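You operate a simulated robot arm through the tools that you are given. There is no shell and no other tool. Be economical: measure what you need, move in short steps, check, and stop when the job is done.

You are at the controls of a simulated two-armed robot. One attempt, no reset.

## Task
Change the grey water in the small rinse tank.
Fine: drain it empty, shut the drain, fill clear water to the line and shut the fill valve.

The check looks at the end state, three seconds after you hand in, the way a careful person would. Anything else that was tipped, shoved, dropped, spilled or broken makes it a failure.

## Robot
Two 7-joint arms with fingered hands on one trunk that stands fixed in place. Base frame: the origin is at the foot of the trunk, x ahead of it, y to its left, z up. Lengths are in m, angles in rad, forces in N, time in s.
The left shoulder is at [0.04, 0.147, 0.985], the right one opposite. With the tool pointing down near the work surface each hand reaches from about 0.1 to 0.68 m from the base axis, measured 20 degrees to its own side. Payload 4 kg a hand.
Tool frame (each hand has its own): the origin (TCP) lies between the finger pads and is the grasp point; the fingertips stand 0.026 m ahead of it; z points along the fingers, y is the line along which they close. The gripper opens to 0.148 m. The gripper's body begins 0.073 m behind the TCP. The gripper is a hand of 3 fingers: y runs from the thumb to the fingers, the wrist lies at [0, 0, -0.224] in the tool frame.
Orientation is that of the tool frame in the base frame, as a unit quaternion [w, x, y, z]. With the fingers straight down and closing along the base's y, the tool's x points along the base's -x, its y along +y and its z along -z.

## Interface
- The arms move only by the tool servo_tool. It takes "left_series", "right_series" or both (then of equal length, played together; a hand with none holds still); each is a list of rows, each an object of numbers (a shift or turn left out is 0): "rx", "ry", "rz": the turn, a rotation vector about the tool's x, y, z in units of 120 degrees (1.0 is 120 degrees); "dx", "dy", "dz": the shift along the tool's x, y, z in units of 400 mm (1.0 is 400 mm). In form: [{"rx": .., "ry": .., "rz": .., "dx": .., "dy": .., "dz": ..}, ...]. A call has 1 to 20 rows; each row is the pose to reach, as a shift and turn from the pose commanded when the call began, along the tool's axes at that moment. A call with a number of a shift or a turn outside -1 to 1 is refused whole. Rows are played at 5 a second. More than 0.05 m and 0.15 rad between two rows, and nothing of the call is played. A pose out of reach is approached as far as the arm can. The call stops where the force on the tool passes 70 N (or 10 N more than at its start, if that is more) or the arm is blocked; 0.2 s more then pass. In this call time passes only in rows, and 0.2 s behind the last. It gives the time, the measured TCP pose, the force on the tool (base axes), the opening and the grip force at its end, in the units of the frame above (readings bear some noise), with the torque about the TCP (base axes, N m) and any sound that the robot's microphone picked up, and new pictures: "show" is both (left out), scene, wrist or none (wrist: the cameras of the hands that moved).
- Cameras (640 x 400 px; columns grow to the right, rows downward): "scene" is now at [0.0982, 0.0431, 1.2141]; the picture's right is [0.48, -0.88, 0.00], its down [-0.51, -0.28, -0.81] and it looks along [0.71, 0.39, -0.58] (base axes); focal length 349 px, centre (320, 200). "left" rides on the left gripper at [-0.068, -0.039, -0.09] in its tool frame; the picture's right is [0.50, -0.87, 0.00], its down [0.66, 0.38, -0.65] and it looks along [0.57, 0.33, 0.76] (tool axes); focal length 222 px, centre (320, 200). "right" rides on the right gripper at [0.068, -0.039, -0.09] in its tool frame; the picture's right is [0.50, 0.87, 0.00], its down [-0.66, 0.38, -0.65] and it looks along [-0.57, 0.33, 0.76] (tool axes); focal length 222 px, centre (320, 200).
- slide_trunk(by): slides the trunk up (or, below 0, down) by that many m; the arms and the scene camera ride with it, the base frame stays. It gives what a move gives, with no picture.
- move_fingers(finger1, finger2, thumb_bend, hand): sets how far each is bent, from 0 (flat) to 1 (curled in); at 0.3 the hand is open as for a grip, at 0.7 the pads meet at the TCP. One left out holds its place. A second passes; each finger stops where it meets its share of the squeeze, and holds until it gets a number again. It is the only way to open and close the hand. It gives what a move gives, with no picture; readings hold the bend of each and the force on the fingers (four entries, about 0 where the hand has none), thumb and palm.
- head_to(pan, tilt): turns the head with the scene camera to pan (to the left, within 1.501 rad either way) and tilt (down, from -0.506 to 1.204), counted from straight ahead of the robot. It gives what a move gives, and a new picture of the scene camera.
- measure_at(camera, pixels): for up to 12 pixels [column, row] of the newest picture of that camera ("zoom" is the newest enlarged one), the place [x, y, z] in the base frame of the surface seen there, good to about 0.002 m. No time passes.
- zoom(camera, box): a new picture of the part [left, top, right, bottom] of that camera's present view, enlarged. No time passes.
- job_done(): hands the job in; it is judged then, once.

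Work in short steps. Measure before you move; look again where a grasp or a placing could have gone wrong, and mend it. You have 80 turns and 200 pictures in all, those below and enlarged ones among them. Open the grippers and draw the arms clear of the work before you hand the job in, unless the task says otherwise; then end with one line.

The tools are called after "Request:" as name(argument=value, ...) on one line, values as JSON. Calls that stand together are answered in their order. servo_tool: Moves the arms, as the interface text tells. Its arguments: {"type":"object","properties":{"left_series":{"type":"array"},"right_series":{"type":"array"},"show":{"type":"string","enum":["both","scene","wrist","none"]}},"required":[]} The other tools are called the same way: slide_trunk (by) slides the trunk up or down; move_fingers (finger1, finger2, thumb_bend, hand) moves the fingers one by one; head_to (pan, tilt) turns the head that bears the scene camera; measure_at (camera, pixels) gives the place of the surface under pixels of a picture; zoom (camera, box) takes an enlarged picture of a part of a camera's view; job_done () hands the job in.

At the start:

```text
time: 0.0
left_tool_pos: [0.3437, 0.5109, 0.8951]
left_tool_rot: [0.0, 0.001, 1.0, 0.001]
left_ft_force: [0.5, -0.9, 0.2]
left_ft_torque: [-0.03, 0.02, 0.0]
left_opening: 0.148
left_gripper_force: 0.0
left_shape: jaw
left_bend: [0.3, 0.3, 0.3]
left_finger forces: [0.0, 0.0, 0.1, 0.1, 0.0, 0.0]
right_tool_pos: [0.5307, 0.0127, 0.8777]
right_tool_rot: [0.001, 0.0, 1.0, -0.001]
right_ft_force: [0.0, 0.2, -0.8]
right_ft_torque: [0.02, 0.02, -0.01]
right_opening: 0.1478
right_gripper_force: 0.0
right_shape: jaw
right_bend: [0.3, 0.3, 0.3]
right_finger forces: [0.1, 0.0, 0.0, 0.1, 0.0, 0.1]
trunk travel left (down, up): [-0.155, 0.351]
head pan, tilt: [0.496, 0.621]
```

scene: 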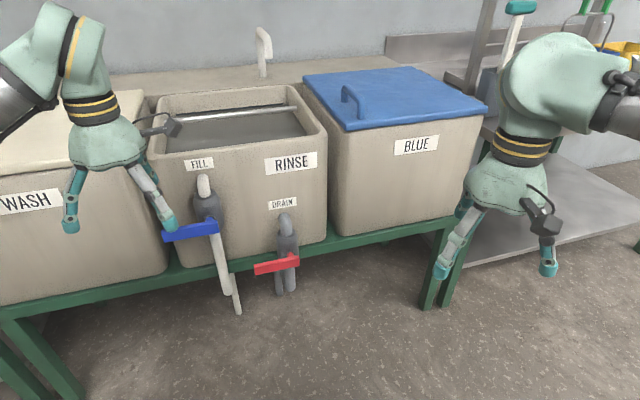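
right: 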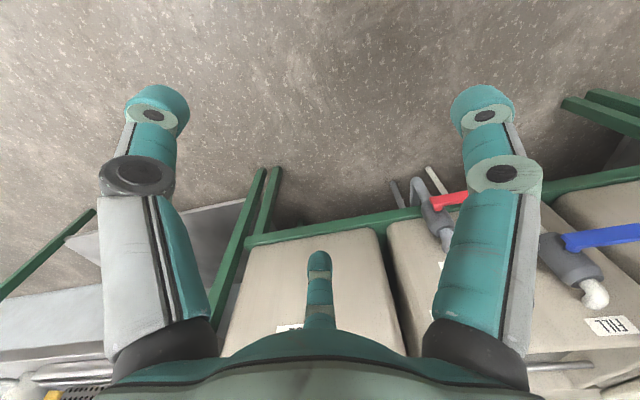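
left: 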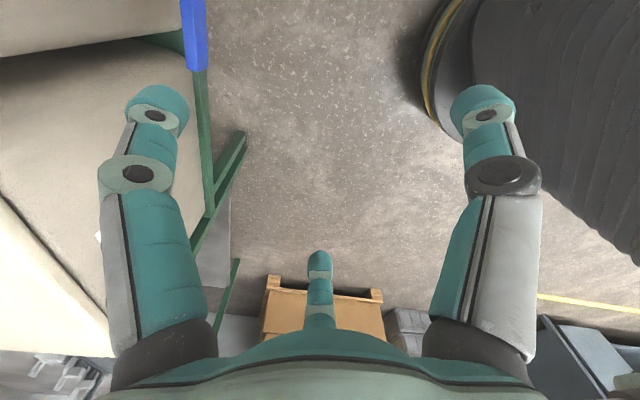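

The scene shows the FILL valve with a blue lever near (190,230) and the DRAIN valve with a red lever near (277,264). I'll enlarge these and the tank interior.

Request:
zoom(camera="scene", box=[140, 150, 340, 320])

Request:
zoom(camera="scene", box=[130, 20, 340, 160])

Request:
measure_at(camera="scene", pixels=[[170, 236], [190, 231], [214, 227], [205, 205], [203, 183], [260, 268], [277, 264], [296, 260], [287, 245], [285, 220], [220, 270], [236, 130]])

```text
2.35 times, centred on (240, 235) of scene
```

zoom: 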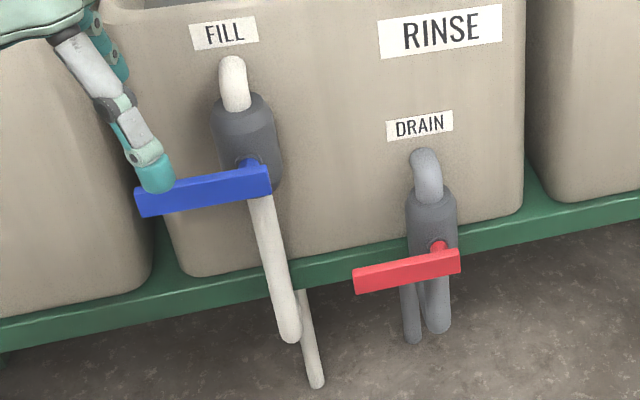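

```text
2.86 times, centred on (235, 90) of scene
```

zoom: 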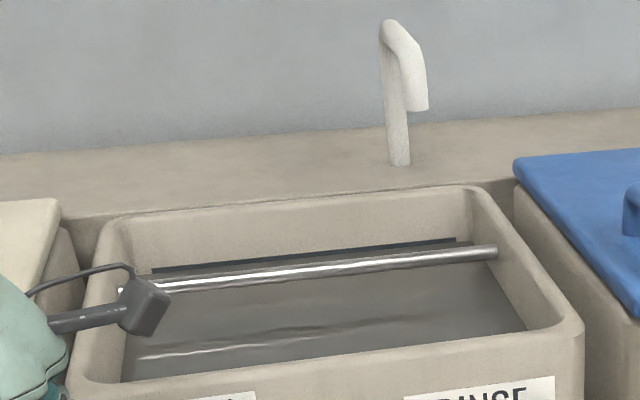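

```text
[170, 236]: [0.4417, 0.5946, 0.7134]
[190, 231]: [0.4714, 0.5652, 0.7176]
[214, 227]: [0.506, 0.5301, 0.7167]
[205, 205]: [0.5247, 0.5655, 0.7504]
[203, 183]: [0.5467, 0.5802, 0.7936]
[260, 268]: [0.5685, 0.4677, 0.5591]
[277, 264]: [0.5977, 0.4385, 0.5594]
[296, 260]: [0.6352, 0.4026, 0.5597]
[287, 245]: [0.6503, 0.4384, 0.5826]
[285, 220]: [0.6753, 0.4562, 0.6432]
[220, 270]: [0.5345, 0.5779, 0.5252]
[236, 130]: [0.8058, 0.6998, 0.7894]
```

The levers lie across vertical pipes (so presumably both are shut). I'll measure the lever ends, and tilt the head down to see where the drain goes.

Request:
measure_at(camera="zoom", pixels=[[160, 272], [300, 258], [440, 246], [150, 355], [300, 335], [300, 300], [490, 250], [125, 290], [300, 235], [330, 350], [110, 375], [560, 325]])

Request:
measure_at(camera="scene", pixels=[[166, 238], [219, 224], [219, 231], [190, 237], [256, 268], [298, 264], [298, 256], [277, 269], [218, 202], [279, 290], [291, 290], [239, 310]])

Request:
head_to(pan=0.6, tilt=1.0)

```text
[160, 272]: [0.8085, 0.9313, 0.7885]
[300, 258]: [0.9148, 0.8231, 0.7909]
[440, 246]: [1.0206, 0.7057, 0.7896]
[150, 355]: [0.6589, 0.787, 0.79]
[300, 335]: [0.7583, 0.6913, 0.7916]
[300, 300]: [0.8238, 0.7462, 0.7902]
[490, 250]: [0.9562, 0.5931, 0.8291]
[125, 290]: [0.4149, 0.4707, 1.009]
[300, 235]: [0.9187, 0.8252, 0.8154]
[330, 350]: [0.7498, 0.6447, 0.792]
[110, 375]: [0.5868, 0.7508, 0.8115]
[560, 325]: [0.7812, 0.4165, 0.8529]
```

```text
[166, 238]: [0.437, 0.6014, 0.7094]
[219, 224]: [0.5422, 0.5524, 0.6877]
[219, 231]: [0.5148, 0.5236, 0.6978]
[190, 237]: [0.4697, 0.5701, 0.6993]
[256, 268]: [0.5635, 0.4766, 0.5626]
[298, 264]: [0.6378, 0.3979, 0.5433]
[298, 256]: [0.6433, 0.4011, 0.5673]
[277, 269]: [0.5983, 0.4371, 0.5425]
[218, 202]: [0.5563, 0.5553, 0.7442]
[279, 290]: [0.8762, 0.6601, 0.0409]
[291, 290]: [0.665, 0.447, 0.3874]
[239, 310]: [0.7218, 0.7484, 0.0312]
```

```text
time: 0.8
left_tool_pos: [0.344, 0.5098, 0.8947]
left_tool_rot: [0.0, 0.001, 1.0, 0.0]
left_ft_force: [0.1, 0.5, 0.4]
left_ft_torque: [0.01, 0.0, -0.01]
left_opening: 0.1477
left_gripper_force: 0.0
left_shape: jaw
left_bend: [0.3, 0.3, 0.3]
left_finger forces: [0.1, 0.0, 0.1, 0.1, 0.0, 0.0]
right_tool_pos: [0.5318, 0.0119, 0.8777]
right_tool_rot: [0.001, 0.0, 1.0, 0.001]
right_ft_force: [0.0, 0.3, 0.4]
right_ft_torque: [-0.01, 0.01, -0.04]
right_opening: 0.1479
right_gripper_force: 0.0
right_shape: jaw
right_bend: [0.3, 0.3, 0.3]
right_finger forces: [0.0, 0.1, 0.1, 0.0, 0.0, 0.2]
trunk travel left (down, up): [-0.155, 0.351]
head pan, tilt: [0.6, 1.0]
```

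scene: 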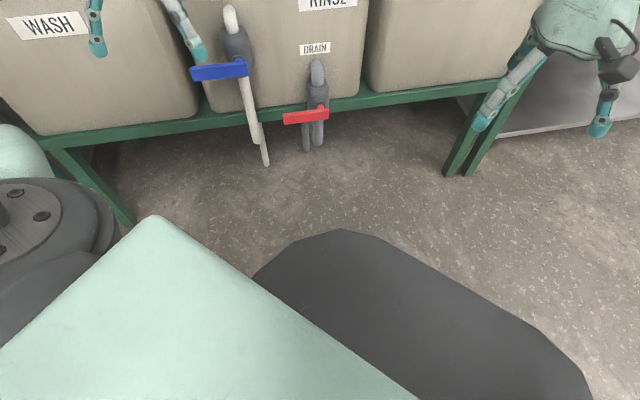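

The drain pipe goes down beneath the table. I'll raise the trunk so I can look into the tank for the fill line, and also zoom under the table.

Request:
zoom(camera="scene", box=[180, 40, 380, 165])

Request:
slide_trunk(by=0.2)

Request:
head_to(pan=0.6, tilt=0.65)

Request:
zoom(camera="scene", box=[160, 40, 400, 190])

```text
3.20 times, centred on (280, 102) of scene
```

zoom: 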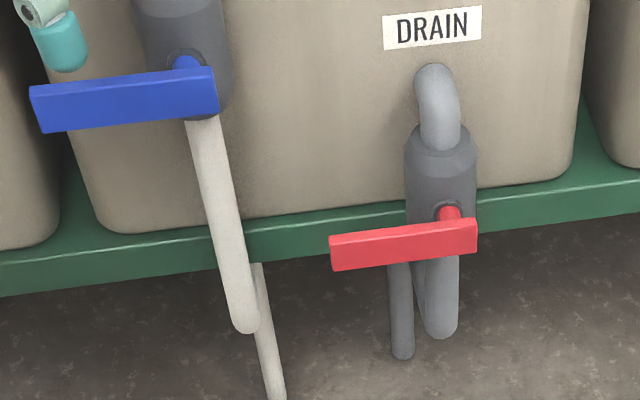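

```text
time: 3.0
left_tool_pos: [0.3428, 0.5092, 1.0958]
left_tool_rot: [0.0, 0.0, 1.0, 0.0]
left_ft_force: [0.5, 0.0, -1.6]
left_ft_torque: [0.0, -0.02, 0.05]
left_opening: 0.1479
left_gripper_force: 0.1
left_shape: jaw
left_bend: [0.3, 0.3, 0.3]
left_finger forces: [0.1, 0.0, 0.1, 0.0, 0.1, 0.0]
right_tool_pos: [0.531, 0.0116, 1.0772]
right_tool_rot: [0.0, 0.0, 1.0, 0.0]
right_ft_force: [-0.2, -0.3, -0.8]
right_ft_torque: [0.0, 0.02, -0.01]
right_opening: 0.1477
right_gripper_force: 0.0
right_shape: jaw
right_bend: [0.3, 0.3, 0.3]
right_finger forces: [0.1, 0.1, 0.0, 0.0, 0.0, 0.0]
trunk travel left (down, up): [-0.355, 0.151]
head pan, tilt: [0.6, 1.0]
```

```text
time: 3.9
left_tool_pos: [0.3425, 0.5107, 1.0942]
left_tool_rot: [0.0, 0.0, 1.0, 0.0]
left_ft_force: [0.1, 0.5, -0.3]
left_ft_torque: [0.0, 0.01, 0.01]
left_opening: 0.148
left_gripper_force: 0.1
left_shape: jaw
left_bend: [0.3, 0.3, 0.3]
left_finger forces: [0.0, 0.0, 0.0, 0.0, 0.0, 0.0]
right_tool_pos: [0.5296, 0.0121, 1.0755]
right_tool_rot: [0.0, -0.001, 1.0, 0.0]
right_ft_force: [-0.8, -0.4, -1.0]
right_ft_torque: [0.01, -0.01, -0.01]
right_opening: 0.148
right_gripper_force: 0.1
right_shape: jaw
right_bend: [0.3, 0.3, 0.3]
right_finger forces: [0.0, 0.0, 0.0, 0.0, 0.0, 0.0]
trunk travel left (down, up): [-0.355, 0.151]
head pan, tilt: [0.6, 0.649]
```

scene: 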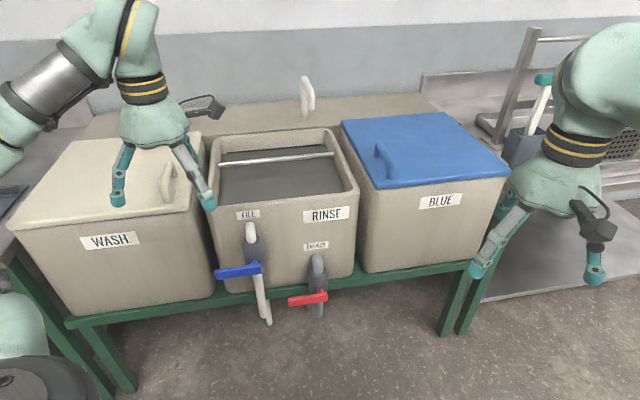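

```text
2.67 times, centred on (280, 115) of scene
```

zoom: 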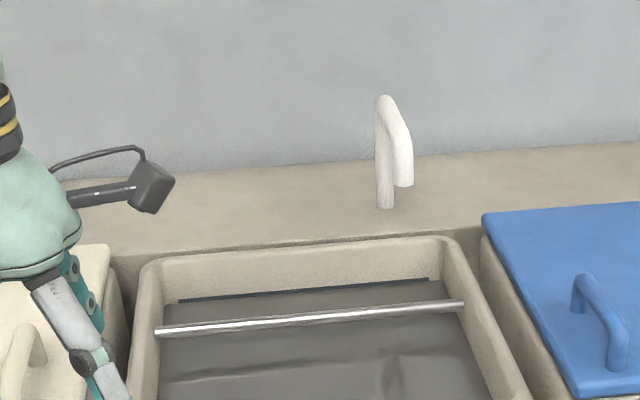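

There's a dark line just above the water on the back wall; I'll enlarge and measure it.

Request:
zoom(camera="scene", box=[215, 130, 345, 210])

Request:
measure_at(camera="scene", pixels=[[230, 152], [245, 151], [270, 148], [300, 145], [320, 143], [270, 146], [270, 150], [280, 185], [300, 185], [270, 141]])

```text
4.92 times, centred on (280, 170) of scene
```

zoom: 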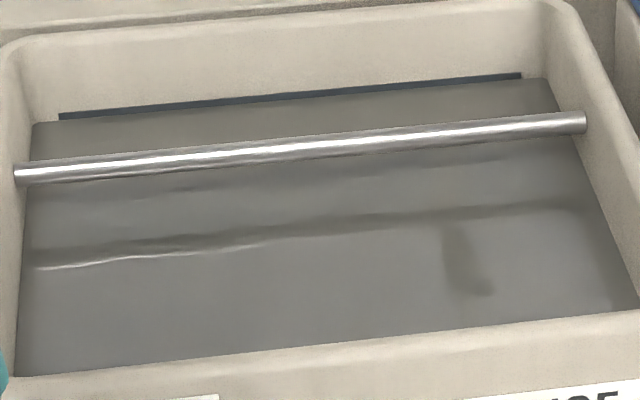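

```text
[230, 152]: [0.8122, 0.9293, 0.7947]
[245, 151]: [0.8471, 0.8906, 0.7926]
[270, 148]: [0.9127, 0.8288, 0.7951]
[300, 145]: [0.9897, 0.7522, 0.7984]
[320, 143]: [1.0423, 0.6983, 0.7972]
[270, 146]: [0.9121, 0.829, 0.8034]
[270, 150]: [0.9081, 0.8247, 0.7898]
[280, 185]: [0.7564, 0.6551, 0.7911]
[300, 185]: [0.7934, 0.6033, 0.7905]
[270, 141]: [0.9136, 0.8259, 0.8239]
```

The line sits at about z 0.795 with the water now just at its lower edge. Now a check of where the drain pipe ends.

Request:
zoom(camera="scene", box=[200, 210, 360, 340])

Request:
measure_at(camera="zoom", pixels=[[75, 250], [235, 220], [214, 212], [228, 240], [360, 370], [510, 335], [490, 335], [470, 432], [455, 425], [270, 440], [480, 280], [490, 210]])

```text
3.08 times, centred on (280, 275) of scene
```

zoom: 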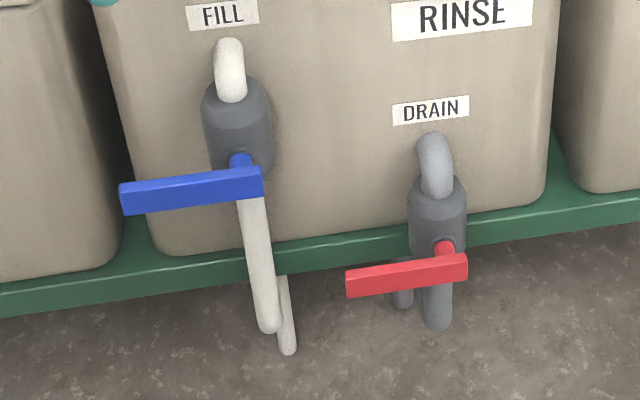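

```text
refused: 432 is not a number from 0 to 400
```

I'll measure the lever ends, stems and pipe ends in this view.

Request:
measure_at(camera="zoom", pixels=[[126, 200], [240, 187], [258, 183], [190, 182], [190, 198], [240, 160], [350, 285], [445, 270], [463, 266], [443, 250], [437, 310], [403, 300]])

Request:
measure_at(camera="scene", pixels=[[310, 315], [300, 308], [271, 323]])

```text
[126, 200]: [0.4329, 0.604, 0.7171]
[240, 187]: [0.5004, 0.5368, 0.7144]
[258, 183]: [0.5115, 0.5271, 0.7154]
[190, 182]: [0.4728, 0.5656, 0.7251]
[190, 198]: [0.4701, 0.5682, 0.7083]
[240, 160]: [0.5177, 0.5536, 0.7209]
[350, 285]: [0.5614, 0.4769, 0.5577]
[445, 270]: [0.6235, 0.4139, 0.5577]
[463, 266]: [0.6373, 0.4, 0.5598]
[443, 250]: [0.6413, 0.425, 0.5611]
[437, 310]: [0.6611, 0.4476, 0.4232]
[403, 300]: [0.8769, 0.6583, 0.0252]
```

```text
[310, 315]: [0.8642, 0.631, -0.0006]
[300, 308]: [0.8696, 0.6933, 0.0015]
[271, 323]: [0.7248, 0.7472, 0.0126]
```

The drain pipe runs into the floor, so draining is plumbed. I'll turn the left hand so its fingers point level at the tank front (along [0.71,0.71,0]), its closing line diagonal, while shifting it to about (0.46,0.39).

Request:
servo_tool(left_series=[{"rx": -0.0482, "ry": -0.0482, "dx": -0.027, "dy": -0.027}, {"rx": -0.0964, "ry": -0.0964, "dx": -0.055, "dy": -0.055}, {"rx": -0.1445, "ry": -0.1445, "dx": -0.082, "dy": -0.082}, {"rx": -0.1927, "ry": -0.1927, "dx": -0.109, "dy": -0.109}, {"rx": -0.2409, "ry": -0.2409, "dx": -0.136, "dy": -0.136}, {"rx": -0.2891, "ry": -0.2891, "dx": -0.164, "dy": -0.164}, {"rx": -0.3373, "ry": -0.3373, "dx": -0.191, "dy": -0.191}, {"rx": -0.3855, "ry": -0.3855, "dx": -0.218, "dy": -0.218}, {"rx": -0.4336, "ry": -0.4336, "dx": -0.245, "dy": -0.245}, {"rx": -0.4818, "ry": -0.4818, "dx": -0.273, "dy": -0.273}, {"rx": -0.53, "ry": -0.53, "dx": -0.3, "dy": -0.3}])

```text
time: 6.2
left_tool_pos: [0.4334, 0.2474, 1.1614]
left_tool_rot: [0.495, -0.005, 0.71, 0.501]
left_ft_force: [0.5, -0.4, -0.6]
left_ft_torque: [-0.01, 0.02, 0.01]
left_opening: 0.1478
left_gripper_force: 0.1
left_shape: jaw
left_bend: [0.3, 0.3, 0.3]
left_finger forces: [0.0, 0.0, 0.0, 0.0, 0.1, 0.0]
left hand out of reach, approached as far as the arm can: row 7, 8, 9, 10, 11
right_tool_pos: [0.5315, 0.0113, 1.0768]
right_tool_rot: [0.001, -0.001, 1.0, 0.001]
right_ft_force: [0.0, 0.5, 0.1]
right_ft_torque: [0.0, -0.02, -0.02]
right_opening: 0.148
right_gripper_force: 0.0
right_shape: jaw
right_bend: [0.3, 0.3, 0.3]
right_finger forces: [0.0, 0.1, 0.1, 0.0, 0.0, 0.1]
trunk travel left (down, up): [-0.355, 0.151]
head pan, tilt: [0.6, 0.649]
```

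scene: 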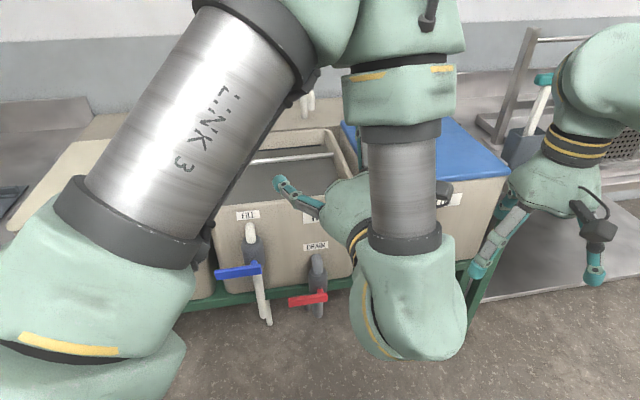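
left: 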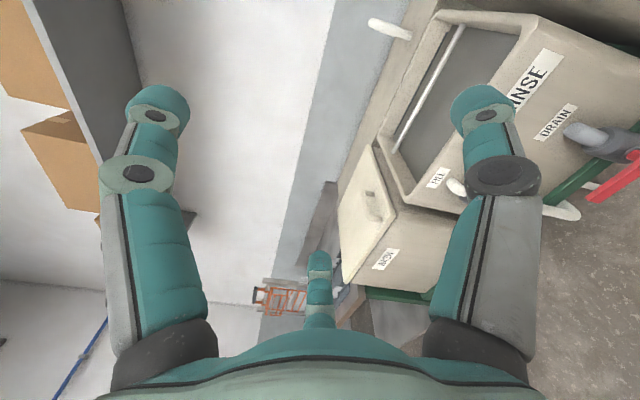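

The orientation was reached but the position was clipped (too near the shoulder height). I'll lower the trunk by 0.2, which brings the hand nearer lever level.

Request:
slide_trunk(by=-0.2)

```text
time: 8.4
left_tool_pos: [0.4332, 0.249, 0.9628]
left_tool_rot: [0.495, -0.006, 0.71, 0.5]
left_ft_force: [0.1, -0.3, 0.7]
left_ft_torque: [0.01, 0.0, 0.02]
left_opening: 0.148
left_gripper_force: 0.0
left_shape: jaw
left_bend: [0.3, 0.3, 0.3]
left_finger forces: [0.0, 0.0, 0.1, 0.0, 0.0, 0.0]
right_tool_pos: [0.5301, 0.0115, 0.8769]
right_tool_rot: [0.001, -0.001, 1.0, 0.001]
right_ft_force: [0.2, 0.4, 0.4]
right_ft_torque: [0.03, -0.03, 0.03]
right_opening: 0.148
right_gripper_force: 0.0
right_shape: jaw
right_bend: [0.3, 0.3, 0.3]
right_finger forces: [0.0, 0.0, 0.0, 0.0, 0.0, 0.1]
trunk travel left (down, up): [-0.155, 0.351]
head pan, tilt: [0.6, 0.649]
```

Now I lower the hand straight down by 0.2 m, well in front of the levers.

Request:
servo_tool(left_series=[{"dx": 0.0707, "dy": -0.0707}, {"dx": 0.1414, "dy": -0.1414}, {"dx": 0.2121, "dy": -0.2121}, {"dx": 0.2828, "dy": -0.2828}, {"dx": 0.3535, "dy": -0.3535}])

```text
time: 9.6
left_tool_pos: [0.4061, 0.1851, 0.843]
left_tool_rot: [0.493, -0.006, 0.712, 0.5]
left_ft_force: [-1.2, 0.0, 1.5]
left_ft_torque: [0.0, -0.02, -0.03]
left_opening: 0.1479
left_gripper_force: 0.0
left_shape: jaw
left_bend: [0.3, 0.3, 0.3]
left_finger forces: [0.1, 0.0, 0.0, 0.0, 0.1, 0.0]
left hand out of reach, approached as far as the arm can: row 1, 2, 3, 4, 5
right_tool_pos: [0.5307, 0.0121, 0.8773]
right_tool_rot: [0.0, -0.001, 1.0, 0.0]
right_ft_force: [-0.4, 0.2, -0.3]
right_ft_torque: [0.02, -0.01, 0.01]
right_opening: 0.1482
right_gripper_force: 0.0
right_shape: jaw
right_bend: [0.3, 0.3, 0.3]
right_finger forces: [0.0, 0.0, 0.0, 0.0, 0.0, 0.0]
trunk travel left (down, up): [-0.155, 0.351]
head pan, tilt: [0.6, 0.649]
```

scene: 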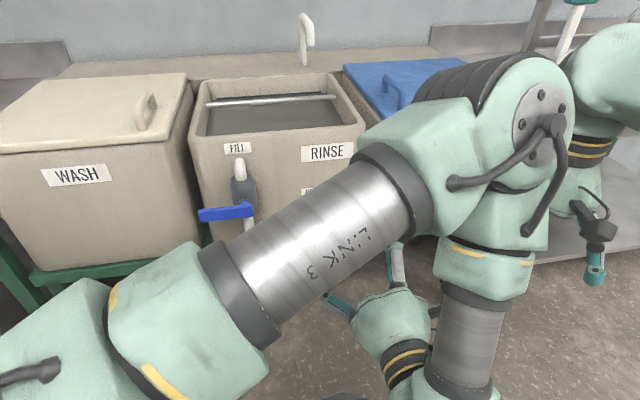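
left: 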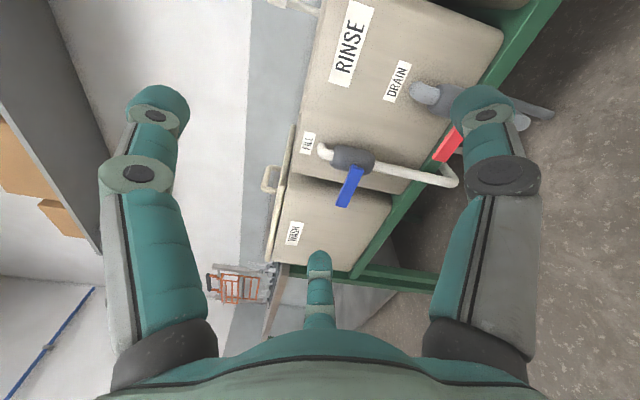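

The clip seems due to the arm being folded; I'll move outward and down toward a standoff before the drain lever, about (0.52,0.39,0.70).

Request:
servo_tool(left_series=[{"dx": 0.0524, "dy": -0.02, "dz": 0.0806}, {"dx": 0.1047, "dy": -0.04, "dz": 0.161}, {"dx": 0.157, "dy": -0.06, "dz": 0.242}, {"dx": 0.2094, "dy": -0.08, "dz": 0.322}, {"dx": 0.2618, "dy": -0.1, "dz": 0.403}, {"dx": 0.314, "dy": -0.12, "dz": 0.483}, {"dx": 0.3665, "dy": -0.139, "dz": 0.564}])

```text
time: 11.2
left_tool_pos: [0.4065, 0.188, 0.8461]
left_tool_rot: [0.494, -0.005, 0.712, 0.5]
left_ft_force: [0.2, 0.4, 0.5]
left_ft_torque: [-0.01, -0.01, 0.01]
left_opening: 0.148
left_gripper_force: 0.1
left_shape: jaw
left_bend: [0.3, 0.3, 0.3]
left_finger forces: [0.1, 0.0, 0.0, 0.0, 0.0, 0.0]
left hand out of reach, approached as far as the arm can: row 1, 2, 3, 4, 5, 6, 7
right_tool_pos: [0.5314, 0.0119, 0.8777]
right_tool_rot: [0.0, 0.0, 1.0, 0.0]
right_ft_force: [0.1, -0.7, -0.4]
right_ft_torque: [0.01, -0.02, -0.03]
right_opening: 0.1479
right_gripper_force: 0.0
right_shape: jaw
right_bend: [0.3, 0.3, 0.3]
right_finger forces: [0.0, 0.0, 0.0, 0.1, 0.0, 0.0]
trunk travel left (down, up): [-0.155, 0.351]
head pan, tilt: [0.6, 0.649]
```

scene: 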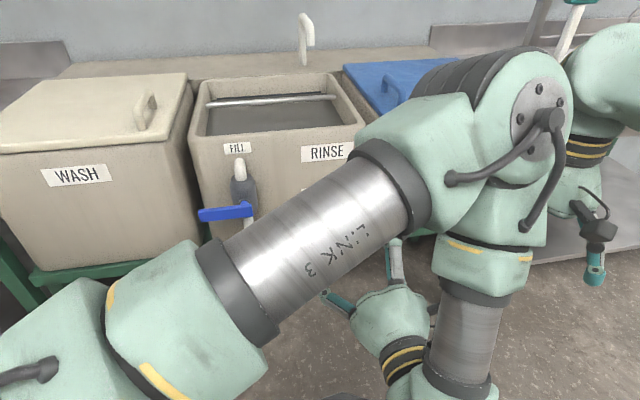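
left: 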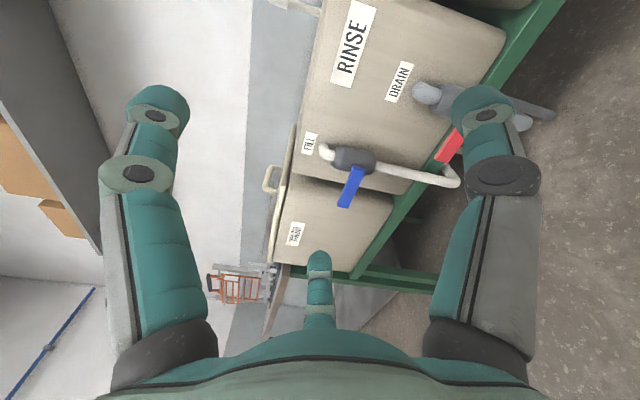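

The arm is stuck at a joint limit. I'll turn the hand about its own axis by -45 degrees (closing line level) to free the wrist, backing off slightly.

Request:
servo_tool(left_series=[{"rz": -0.0625}, {"rz": -0.125}, {"rz": -0.1875}, {"rz": -0.25}, {"rz": -0.3125}, {"rz": -0.375}], show="scene")

```text
time: 12.6
left_tool_pos: [0.4004, 0.1927, 0.8454]
left_tool_rot: [0.647, -0.279, 0.655, 0.274]
left_ft_force: [-0.3, 0.6, -0.3]
left_ft_torque: [0.02, -0.03, 0.0]
left_opening: 0.1481
left_gripper_force: 0.1
left_shape: jaw
left_bend: [0.3, 0.3, 0.3]
left_finger forces: [0.0, 0.1, 0.0, 0.0, 0.0, 0.1]
right_tool_pos: [0.5313, 0.0114, 0.8769]
right_tool_rot: [0.0, -0.002, 1.0, 0.0]
right_ft_force: [0.7, -0.5, 0.6]
right_ft_torque: [0.03, 0.02, 0.01]
right_opening: 0.148
right_gripper_force: 0.1
right_shape: jaw
right_bend: [0.3, 0.3, 0.3]
right_finger forces: [0.0, 0.1, 0.0, 0.0, 0.0, 0.1]
trunk travel left (down, up): [-0.155, 0.351]
head pan, tilt: [0.6, 0.649]
```

scene: 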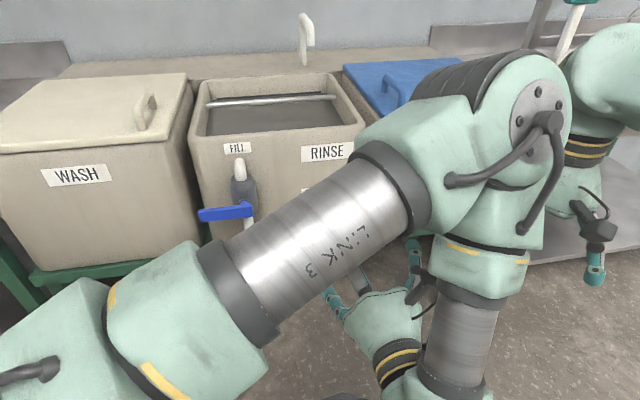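

Freed now (closing line level, tool x down). I'll try moving leftward/forward toward (0.45,0.33) to see if reach is restored.

Request:
servo_tool(left_series=[{"dy": 0.05, "dz": 0.08}, {"dy": 0.09, "dz": 0.17}, {"dy": 0.13, "dz": 0.26}, {"dx": 0.08, "dy": 0.13, "dz": 0.3}], show="scene")

```text
time: 13.6
left_tool_pos: [0.3995, 0.2203, 0.8832]
left_tool_rot: [0.648, -0.276, 0.655, 0.273]
left_ft_force: [0.3, -0.7, -0.9]
left_ft_torque: [0.0, 0.0, -0.02]
left_opening: 0.1477
left_gripper_force: 0.1
left_shape: jaw
left_bend: [0.3, 0.3, 0.3]
left_finger forces: [0.0, 0.0, 0.1, 0.1, 0.0, 0.0]
left hand out of reach, approached as far as the arm can: row 1, 2, 3, 4
right_tool_pos: [0.5311, 0.0118, 0.8775]
right_tool_rot: [0.001, -0.001, 1.0, 0.0]
right_ft_force: [-0.4, -0.5, -0.2]
right_ft_torque: [-0.01, 0.01, -0.03]
right_opening: 0.148
right_gripper_force: 0.0
right_shape: jaw
right_bend: [0.3, 0.3, 0.3]
right_finger forces: [0.0, 0.0, 0.1, 0.1, 0.0, 0.0]
trunk travel left (down, up): [-0.155, 0.351]
head pan, tilt: [0.6, 0.649]
```

scene: 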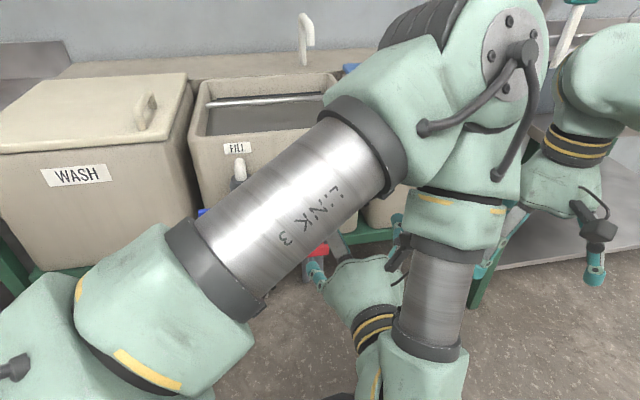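

Still blocked: the wrist is bent too far. I'll pitch the fingers 45 degrees down (about tool y) to unbend the wrist, then move outward.

Request:
servo_tool(left_series=[{"ry": 0.0625}, {"ry": 0.125}, {"ry": 0.1875}, {"ry": 0.25}, {"ry": 0.3125}, {"ry": 0.375}], show="none")

```text
time: 15.0
left_tool_pos: [0.4063, 0.2208, 0.8824]
left_tool_rot: [0.348, -0.36, 0.853, 0.145]
left_ft_force: [-0.6, -0.7, 0.0]
left_ft_torque: [-0.01, -0.04, 0.02]
left_opening: 0.148
left_gripper_force: 0.0
left_shape: jaw
left_bend: [0.3, 0.3, 0.3]
left_finger forces: [0.0, 0.1, 0.0, 0.0, 0.0, 0.0]
left hand out of reach, approached as far as the arm can: row 2, 3
right_tool_pos: [0.5295, 0.0122, 0.8765]
right_tool_rot: [0.001, -0.001, 1.0, -0.001]
right_ft_force: [0.0, -0.2, 0.5]
right_ft_torque: [0.0, -0.03, -0.01]
right_opening: 0.1481
right_gripper_force: 0.0
right_shape: jaw
right_bend: [0.3, 0.3, 0.3]
right_finger forces: [0.1, 0.0, 0.1, 0.1, 0.0, 0.0]
trunk travel left (down, up): [-0.155, 0.351]
head pan, tilt: [0.6, 0.649]
```

Orientation is now 45 degrees down. I move the hand left and outward to about (0.45,0.42,0.80).

Request:
servo_tool(left_series=[{"dx": -0.0275, "dy": 0.046, "dz": 0.073}, {"dx": -0.055, "dy": 0.093, "dz": 0.147}, {"dx": -0.0825, "dy": 0.139, "dz": 0.22}, {"dx": -0.11, "dy": 0.185, "dz": 0.293}, {"dx": -0.1375, "dy": 0.232, "dz": 0.367}, {"dx": -0.165, "dy": 0.278, "dz": 0.44}], show="both")

```text
time: 16.4
left_tool_pos: [0.4456, 0.4197, 0.8002]
left_tool_rot: [0.348, -0.36, 0.853, 0.148]
left_ft_force: [-0.7, 0.0, 0.2]
left_ft_torque: [-0.01, 0.01, 0.0]
left_opening: 0.1478
left_gripper_force: 0.1
left_shape: jaw
left_bend: [0.3, 0.3, 0.3]
left_finger forces: [0.0, 0.1, 0.0, 0.1, 0.1, 0.0]
right_tool_pos: [0.5305, 0.0142, 0.8775]
right_tool_rot: [0.0, 0.0, 1.0, -0.001]
right_ft_force: [0.3, -0.1, 0.9]
right_ft_torque: [-0.04, -0.01, -0.01]
right_opening: 0.1479
right_gripper_force: 0.1
right_shape: jaw
right_bend: [0.3, 0.3, 0.3]
right_finger forces: [0.0, 0.1, 0.0, 0.1, 0.1, 0.0]
trunk travel left (down, up): [-0.155, 0.351]
head pan, tilt: [0.6, 0.649]
```

scene: 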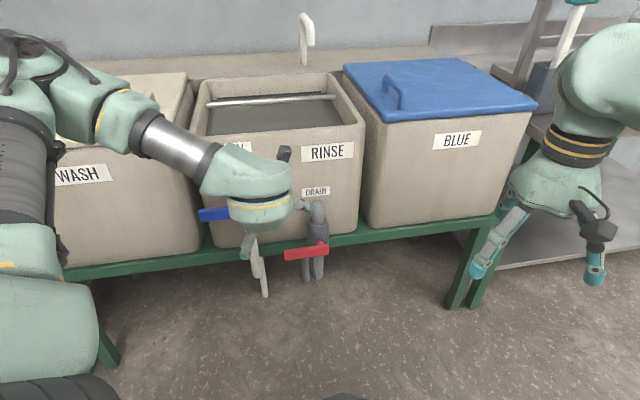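
left: 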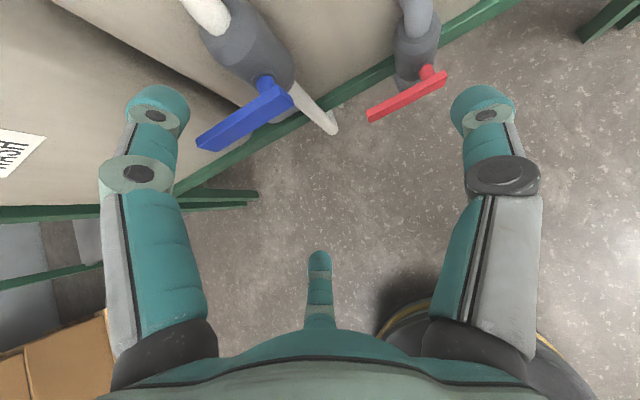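

The posture is now good and the view is clear. I close the left fingers to a point for pushing and check the shape.

Request:
move_fingers(hand="left", finger1=0.7, finger2=0.7, thumb_bend=0.7)

Request:
servo_tool(left_series=[{"ry": -0.0525}, {"ry": -0.105}, {"ry": -0.1575}, {"ry": -0.21}])

```text
time: 17.4
left_tool_pos: [0.447, 0.4181, 0.8019]
left_tool_rot: [0.348, -0.36, 0.853, 0.148]
left_ft_force: [0.1, -0.2, 0.1]
left_ft_torque: [0.0, 0.03, 0.01]
left_opening: 0.0004
left_gripper_force: 0.1
left_shape: fingers
left_bend: [0.69, 0.69, 0.7]
left_finger forces: [0.1, 0.0, 0.0, 0.0, 0.0, 0.0]
right_tool_pos: [0.5313, 0.0122, 0.8776]
right_tool_rot: [0.001, 0.0, 1.0, 0.0]
right_ft_force: [0.1, -0.5, -0.2]
right_ft_torque: [-0.02, -0.01, 0.01]
right_opening: 0.1479
right_gripper_force: 0.0
right_shape: jaw
right_bend: [0.3, 0.3, 0.3]
right_finger forces: [0.1, 0.0, 0.0, 0.0, 0.0, 0.0]
trunk travel left (down, up): [-0.155, 0.351]
head pan, tilt: [0.6, 0.649]
```

```text
time: 18.4
left_tool_pos: [0.443, 0.302, 0.8932]
left_tool_rot: [0.519, -0.326, 0.757, 0.227]
left_ft_force: [-0.1, -0.5, -0.1]
left_ft_torque: [-0.02, 0.03, 0.03]
left_opening: 0.0
left_gripper_force: 0.0
left_shape: fingers
left_bend: [0.69, 0.7, 0.7]
left_finger forces: [0.1, 0.0, 0.0, 0.0, 0.0, 0.0]
left hand out of reach, approached as far as the arm can: row 1, 2, 3, 4
right_tool_pos: [0.5301, 0.0096, 0.8799]
right_tool_rot: [0.001, 0.0, 1.0, 0.002]
right_ft_force: [-0.1, 0.2, -0.7]
right_ft_torque: [0.02, -0.03, 0.0]
right_opening: 0.148
right_gripper_force: 0.0
right_shape: jaw
right_bend: [0.3, 0.3, 0.3]
right_finger forces: [0.0, 0.0, 0.0, 0.0, 0.0, 0.0]
trunk travel left (down, up): [-0.155, 0.351]
head pan, tilt: [0.6, 0.649]
```

scene: 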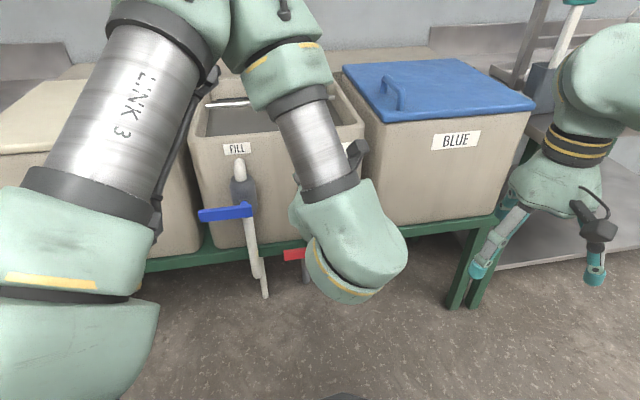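
left: 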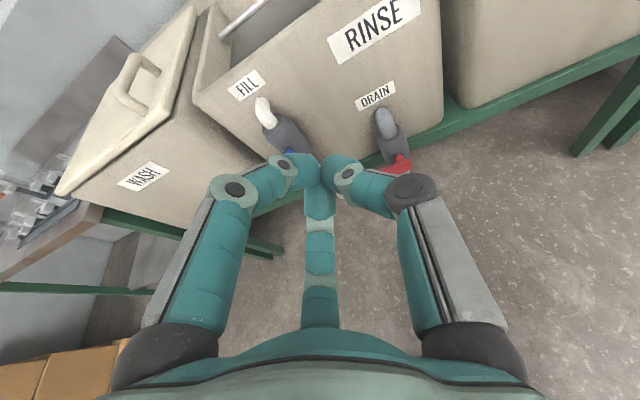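

Pitching up isn't feasible there. I return to 45 degrees down, moving out to (0.46,0.42,0.78) again.

Request:
servo_tool(left_series=[{"ry": 0.07}, {"ry": 0.14, "dx": 0.036, "dy": 0.035, "dz": 0.066}, {"ry": 0.21, "dx": 0.071, "dy": 0.069, "dz": 0.131}, {"ry": 0.21, "dx": 0.107, "dy": 0.103, "dz": 0.197}, {"ry": 0.21, "dx": 0.143, "dy": 0.138, "dz": 0.262}, {"ry": 0.21, "dx": 0.178, "dy": 0.172, "dz": 0.328}], show="none")

Request:
slide_trunk(by=-0.1)

```text
time: 19.8
left_tool_pos: [0.4614, 0.4202, 0.775]
left_tool_rot: [0.347, -0.359, 0.854, 0.146]
left_ft_force: [-0.5, 0.1, 0.3]
left_ft_torque: [-0.02, 0.03, 0.02]
left_opening: 0.0002
left_gripper_force: 0.0
left_shape: fingers
left_bend: [0.69, 0.7, 0.7]
left_finger forces: [0.1, 0.0, 0.1, 0.1, 0.0, 0.1]
right_tool_pos: [0.5303, 0.0128, 0.8779]
right_tool_rot: [0.0, -0.002, 1.0, 0.001]
right_ft_force: [-0.7, 0.9, 0.4]
right_ft_torque: [0.0, 0.0, 0.0]
right_opening: 0.148
right_gripper_force: 0.1
right_shape: jaw
right_bend: [0.3, 0.3, 0.3]
right_finger forces: [0.1, 0.1, 0.0, 0.1, 0.1, 0.0]
trunk travel left (down, up): [-0.155, 0.351]
head pan, tilt: [0.6, 0.649]
```

```text
time: 21.1
left_tool_pos: [0.4625, 0.4199, 0.6756]
left_tool_rot: [0.348, -0.36, 0.853, 0.146]
left_ft_force: [0.8, 0.2, -0.3]
left_ft_torque: [-0.01, -0.03, 0.03]
left_opening: 0.0002
left_gripper_force: 0.0
left_shape: fingers
left_bend: [0.69, 0.7, 0.7]
left_finger forces: [0.1, 0.0, 0.0, 0.0, 0.1, 0.1]
right_tool_pos: [0.5313, 0.0123, 0.7772]
right_tool_rot: [0.001, -0.001, 1.0, 0.0]
right_ft_force: [0.4, 0.1, 0.9]
right_ft_torque: [0.04, 0.01, 0.03]
right_opening: 0.1479
right_gripper_force: 0.1
right_shape: jaw
right_bend: [0.3, 0.3, 0.3]
right_finger forces: [0.1, 0.0, 0.0, 0.0, 0.0, 0.0]
trunk travel left (down, up): [-0.055, 0.451]
head pan, tilt: [0.6, 0.649]
```

Now move to just above the drain lever's free half, TCP about (0.58,0.47,0.62).

Request:
servo_tool(left_series=[{"dx": -0.029, "dy": -0.031, "dz": 0.077}, {"dx": -0.0575, "dy": -0.0615, "dz": 0.154}, {"dx": -0.086, "dy": -0.092, "dz": 0.231}, {"dx": -0.115, "dy": -0.123, "dz": 0.308}])

Request:
zoom(camera="scene", box=[180, 120, 380, 245])

```text
time: 22.1
left_tool_pos: [0.5827, 0.472, 0.6169]
left_tool_rot: [0.347, -0.359, 0.854, 0.146]
left_ft_force: [0.3, 0.3, 0.0]
left_ft_torque: [0.0, -0.01, -0.01]
left_opening: 0.0001
left_gripper_force: 0.0
left_shape: fingers
left_bend: [0.69, 0.7, 0.7]
left_finger forces: [0.1, 0.0, 0.1, 0.1, 0.0, 0.0]
right_tool_pos: [0.5317, 0.012, 0.7753]
right_tool_rot: [0.0, -0.001, 1.0, 0.0]
right_ft_force: [0.2, -0.9, 0.0]
right_ft_torque: [-0.02, -0.01, -0.01]
right_opening: 0.1478
right_gripper_force: 0.0
right_shape: jaw
right_bend: [0.3, 0.3, 0.3]
right_finger forces: [0.0, 0.0, 0.1, 0.0, 0.1, 0.0]
trunk travel left (down, up): [-0.055, 0.451]
head pan, tilt: [0.6, 0.649]
```

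scene: 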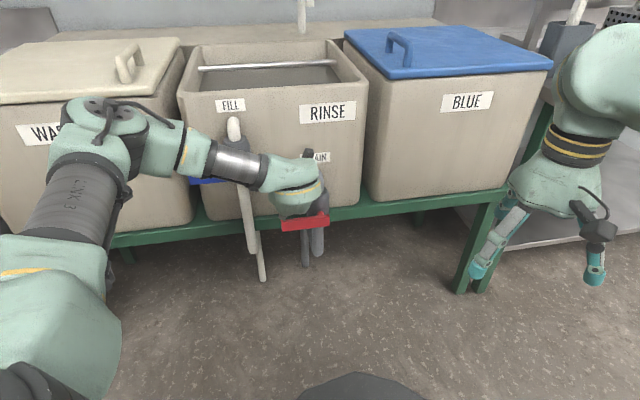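
left: 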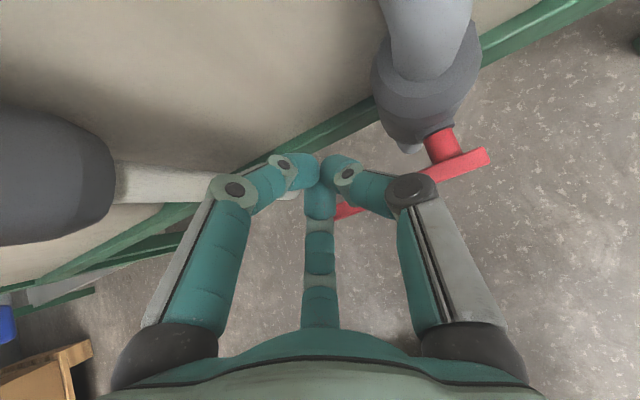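

```text
3.20 times, centred on (280, 182) of scene
```

zoom: 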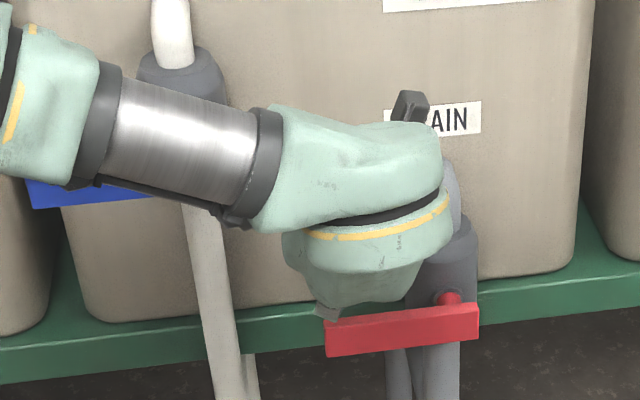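

Forearm passes in front of the fill lever; I'll measure how close it is.

Request:
measure_at(camera="zoom", pixels=[[190, 130], [190, 195], [60, 100], [80, 180], [45, 195], [240, 222], [400, 330], [400, 95]])

Request:
measure_at(camera="left", pixels=[[300, 165], [345, 212], [465, 165], [415, 120], [320, 200], [375, 190], [270, 185]])

```text
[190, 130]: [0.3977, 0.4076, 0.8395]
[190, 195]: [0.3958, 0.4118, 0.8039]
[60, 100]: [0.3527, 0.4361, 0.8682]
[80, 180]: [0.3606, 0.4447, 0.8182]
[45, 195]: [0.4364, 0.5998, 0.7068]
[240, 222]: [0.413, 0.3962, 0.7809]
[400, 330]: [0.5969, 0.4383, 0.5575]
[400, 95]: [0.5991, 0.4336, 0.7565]
```

```text
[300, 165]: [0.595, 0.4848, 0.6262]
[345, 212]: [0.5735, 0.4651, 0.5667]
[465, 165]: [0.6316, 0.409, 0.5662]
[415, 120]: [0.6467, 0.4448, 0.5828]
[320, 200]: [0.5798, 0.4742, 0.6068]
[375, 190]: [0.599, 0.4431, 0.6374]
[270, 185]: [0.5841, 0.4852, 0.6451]
```

Clear (about 0.16 m). Now press straight down on the drain lever by about 0.055 m and read the force.

Request:
servo_tool(left_series=[{"dx": 0.0175, "dz": 0.0178}, {"dx": 0.035, "dz": 0.0357}, {"dx": 0.0525, "dz": 0.0535}, {"dx": 0.07, "dz": 0.0714}, {"dx": 0.0831, "dz": 0.0848}, {"dx": 0.0963, "dz": 0.0982}])

```text
time: 23.6
left_tool_pos: [0.5829, 0.4679, 0.5718]
left_tool_rot: [0.354, -0.36, 0.851, 0.145]
left_ft_force: [-4.4, -2.7, 43.3]
left_ft_torque: [0.08, 0.38, 0.1]
left_opening: 0.0077
left_gripper_force: 21.9
left_shape: fingers
left_bend: [0.64, 0.73, 0.7]
left_finger forces: [0.0, 34.5, 0.0, 0.0, 8.3, 0.0]
right_tool_pos: [0.527, 0.0095, 0.7798]
right_tool_rot: [0.004, -0.001, 1.0, 0.002]
right_ft_force: [0.8, -0.1, 0.4]
right_ft_torque: [0.01, 0.0, -0.02]
right_opening: 0.1482
right_gripper_force: 0.1
right_shape: jaw
right_bend: [0.3, 0.3, 0.3]
right_finger forces: [0.1, 0.1, 0.0, 0.0, 0.1, 0.0]
trunk travel left (down, up): [-0.055, 0.451]
head pan, tilt: [0.6, 0.649]
```

scene: 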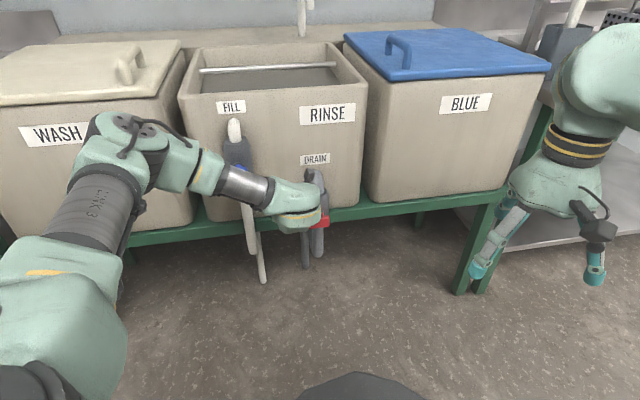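
left: 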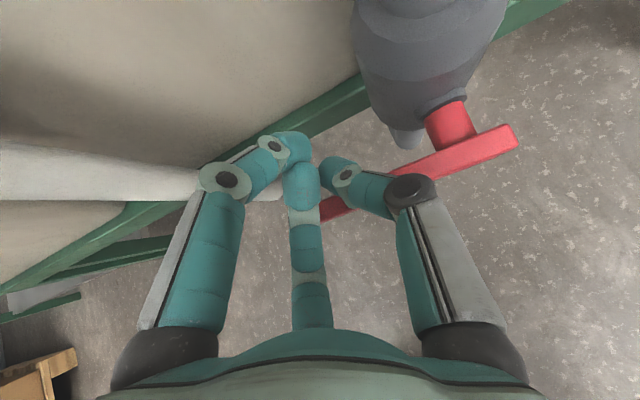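

43 N and the lever hasn't visibly moved. I'll check the lever's slope.

Request:
measure_at(camera="left", pixels=[[335, 207], [505, 137], [440, 165], [430, 162], [480, 140]])

```text
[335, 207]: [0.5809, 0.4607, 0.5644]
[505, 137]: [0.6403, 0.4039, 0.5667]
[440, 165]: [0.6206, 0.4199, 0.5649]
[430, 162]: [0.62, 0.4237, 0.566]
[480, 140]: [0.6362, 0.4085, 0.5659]
```

The lever is blocked downward, so it must open upward. I'll lift off, back out, and go below the lever (stop still in front of it).

Request:
servo_tool(left_series=[{"dx": -0.061, "dz": -0.0625}, {"dx": -0.004, "dz": -0.154}, {"dx": 0.067, "dz": -0.224}, {"dx": 0.137, "dz": -0.1525}, {"dx": 0.207, "dz": -0.081}, {"dx": 0.259, "dz": -0.0275}])

```text
time: 24.9
left_tool_pos: [0.5438, 0.4087, 0.5052]
left_tool_rot: [0.339, -0.363, 0.855, 0.149]
left_ft_force: [-0.4, 0.1, 0.7]
left_ft_torque: [-0.03, 0.02, -0.01]
left_opening: 0.0006
left_gripper_force: 0.1
left_shape: fingers
left_bend: [0.69, 0.7, 0.7]
left_finger forces: [0.1, 0.1, 0.1, 0.0, 0.1, 0.2]
left hand out of reach, approached as far as the arm can: row 4, 5, 6
right_tool_pos: [0.5309, 0.0125, 0.7752]
right_tool_rot: [0.002, -0.001, 1.0, 0.0]
right_ft_force: [0.8, 0.4, 0.6]
right_ft_torque: [0.0, 0.02, -0.01]
right_opening: 0.1479
right_gripper_force: 0.1
right_shape: jaw
right_bend: [0.3, 0.3, 0.3]
right_finger forces: [0.0, 0.0, 0.0, 0.1, 0.1, 0.0]
trunk travel left (down, up): [-0.055, 0.451]
head pan, tilt: [0.6, 0.649]
```

scene: 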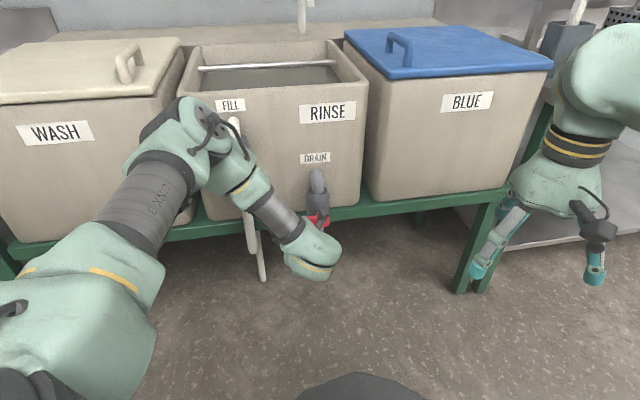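
left: 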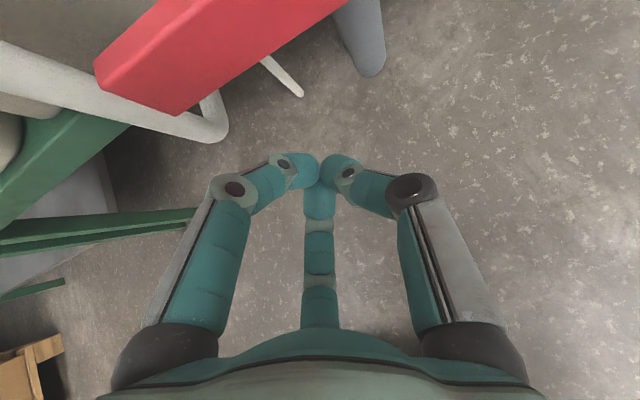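

The hand is near its limit again; lowering the trunk another 0.05 gives more room. Then I'll go in beneath the lever.

Request:
slide_trunk(by=-0.05)

```text
time: 25.9
left_tool_pos: [0.544, 0.4084, 0.4569]
left_tool_rot: [0.34, -0.362, 0.855, 0.148]
left_ft_force: [-0.7, -0.2, 0.2]
left_ft_torque: [0.01, -0.03, -0.03]
left_opening: 0.0005
left_gripper_force: 0.0
left_shape: fingers
left_bend: [0.69, 0.7, 0.7]
left_finger forces: [0.0, 0.1, 0.0, 0.0, 0.0, 0.0]
right_tool_pos: [0.5304, 0.0117, 0.7281]
right_tool_rot: [0.002, -0.001, 1.0, 0.0]
right_ft_force: [-0.1, -0.8, -1.0]
right_ft_torque: [-0.02, 0.02, -0.01]
right_opening: 0.1478
right_gripper_force: 0.0
right_shape: jaw
right_bend: [0.3, 0.3, 0.3]
right_finger forces: [0.0, 0.0, 0.1, 0.1, 0.0, 0.1]
trunk travel left (down, up): [-0.005, 0.501]
head pan, tilt: [0.6, 0.649]
```

Approach under the lever's free half: to about 0.005 in front of the lever plane and 0.06 below the pivot level.

Request:
servo_tool(left_series=[{"dx": -0.05, "dy": 0.02, "dz": 0.04}, {"dx": -0.1, "dy": 0.0435, "dz": 0.085}, {"dx": -0.142, "dy": 0.0435, "dz": 0.07}, {"dx": -0.185, "dy": 0.0435, "dz": 0.0425}])

```text
time: 26.9
left_tool_pos: [0.5751, 0.4688, 0.497]
left_tool_rot: [0.34, -0.362, 0.855, 0.149]
left_ft_force: [-0.4, 0.0, -1.2]
left_ft_torque: [0.06, -0.08, 0.02]
left_opening: 0.0003
left_gripper_force: 0.6
left_shape: fingers
left_bend: [0.69, 0.7, 0.7]
left_finger forces: [1.3, 0.0, 0.0, 0.0, 0.1, 0.1]
right_tool_pos: [0.5318, 0.0117, 0.7274]
right_tool_rot: [0.001, -0.001, 1.0, 0.001]
right_ft_force: [-0.3, 0.2, -0.8]
right_ft_torque: [-0.02, 0.0, -0.01]
right_opening: 0.148
right_gripper_force: 0.0
right_shape: jaw
right_bend: [0.3, 0.3, 0.3]
right_finger forces: [0.0, 0.0, 0.1, 0.1, 0.0, 0.1]
trunk travel left (down, up): [-0.005, 0.501]
head pan, tilt: [0.6, 0.649]
```

scene: 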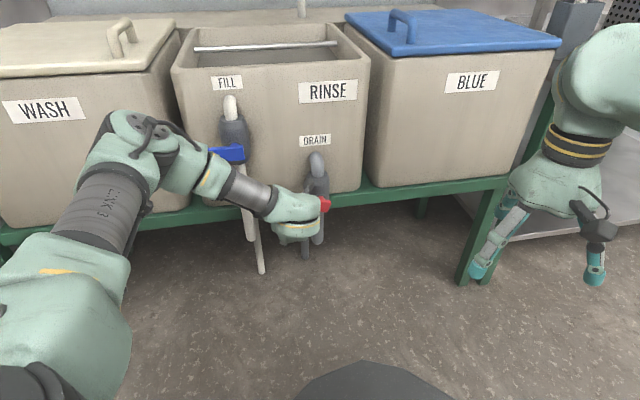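
left: 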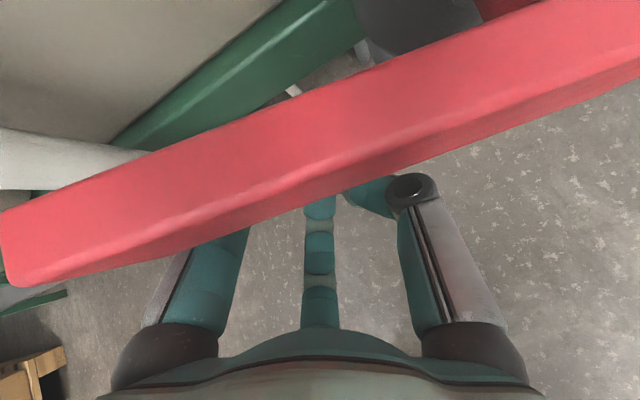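

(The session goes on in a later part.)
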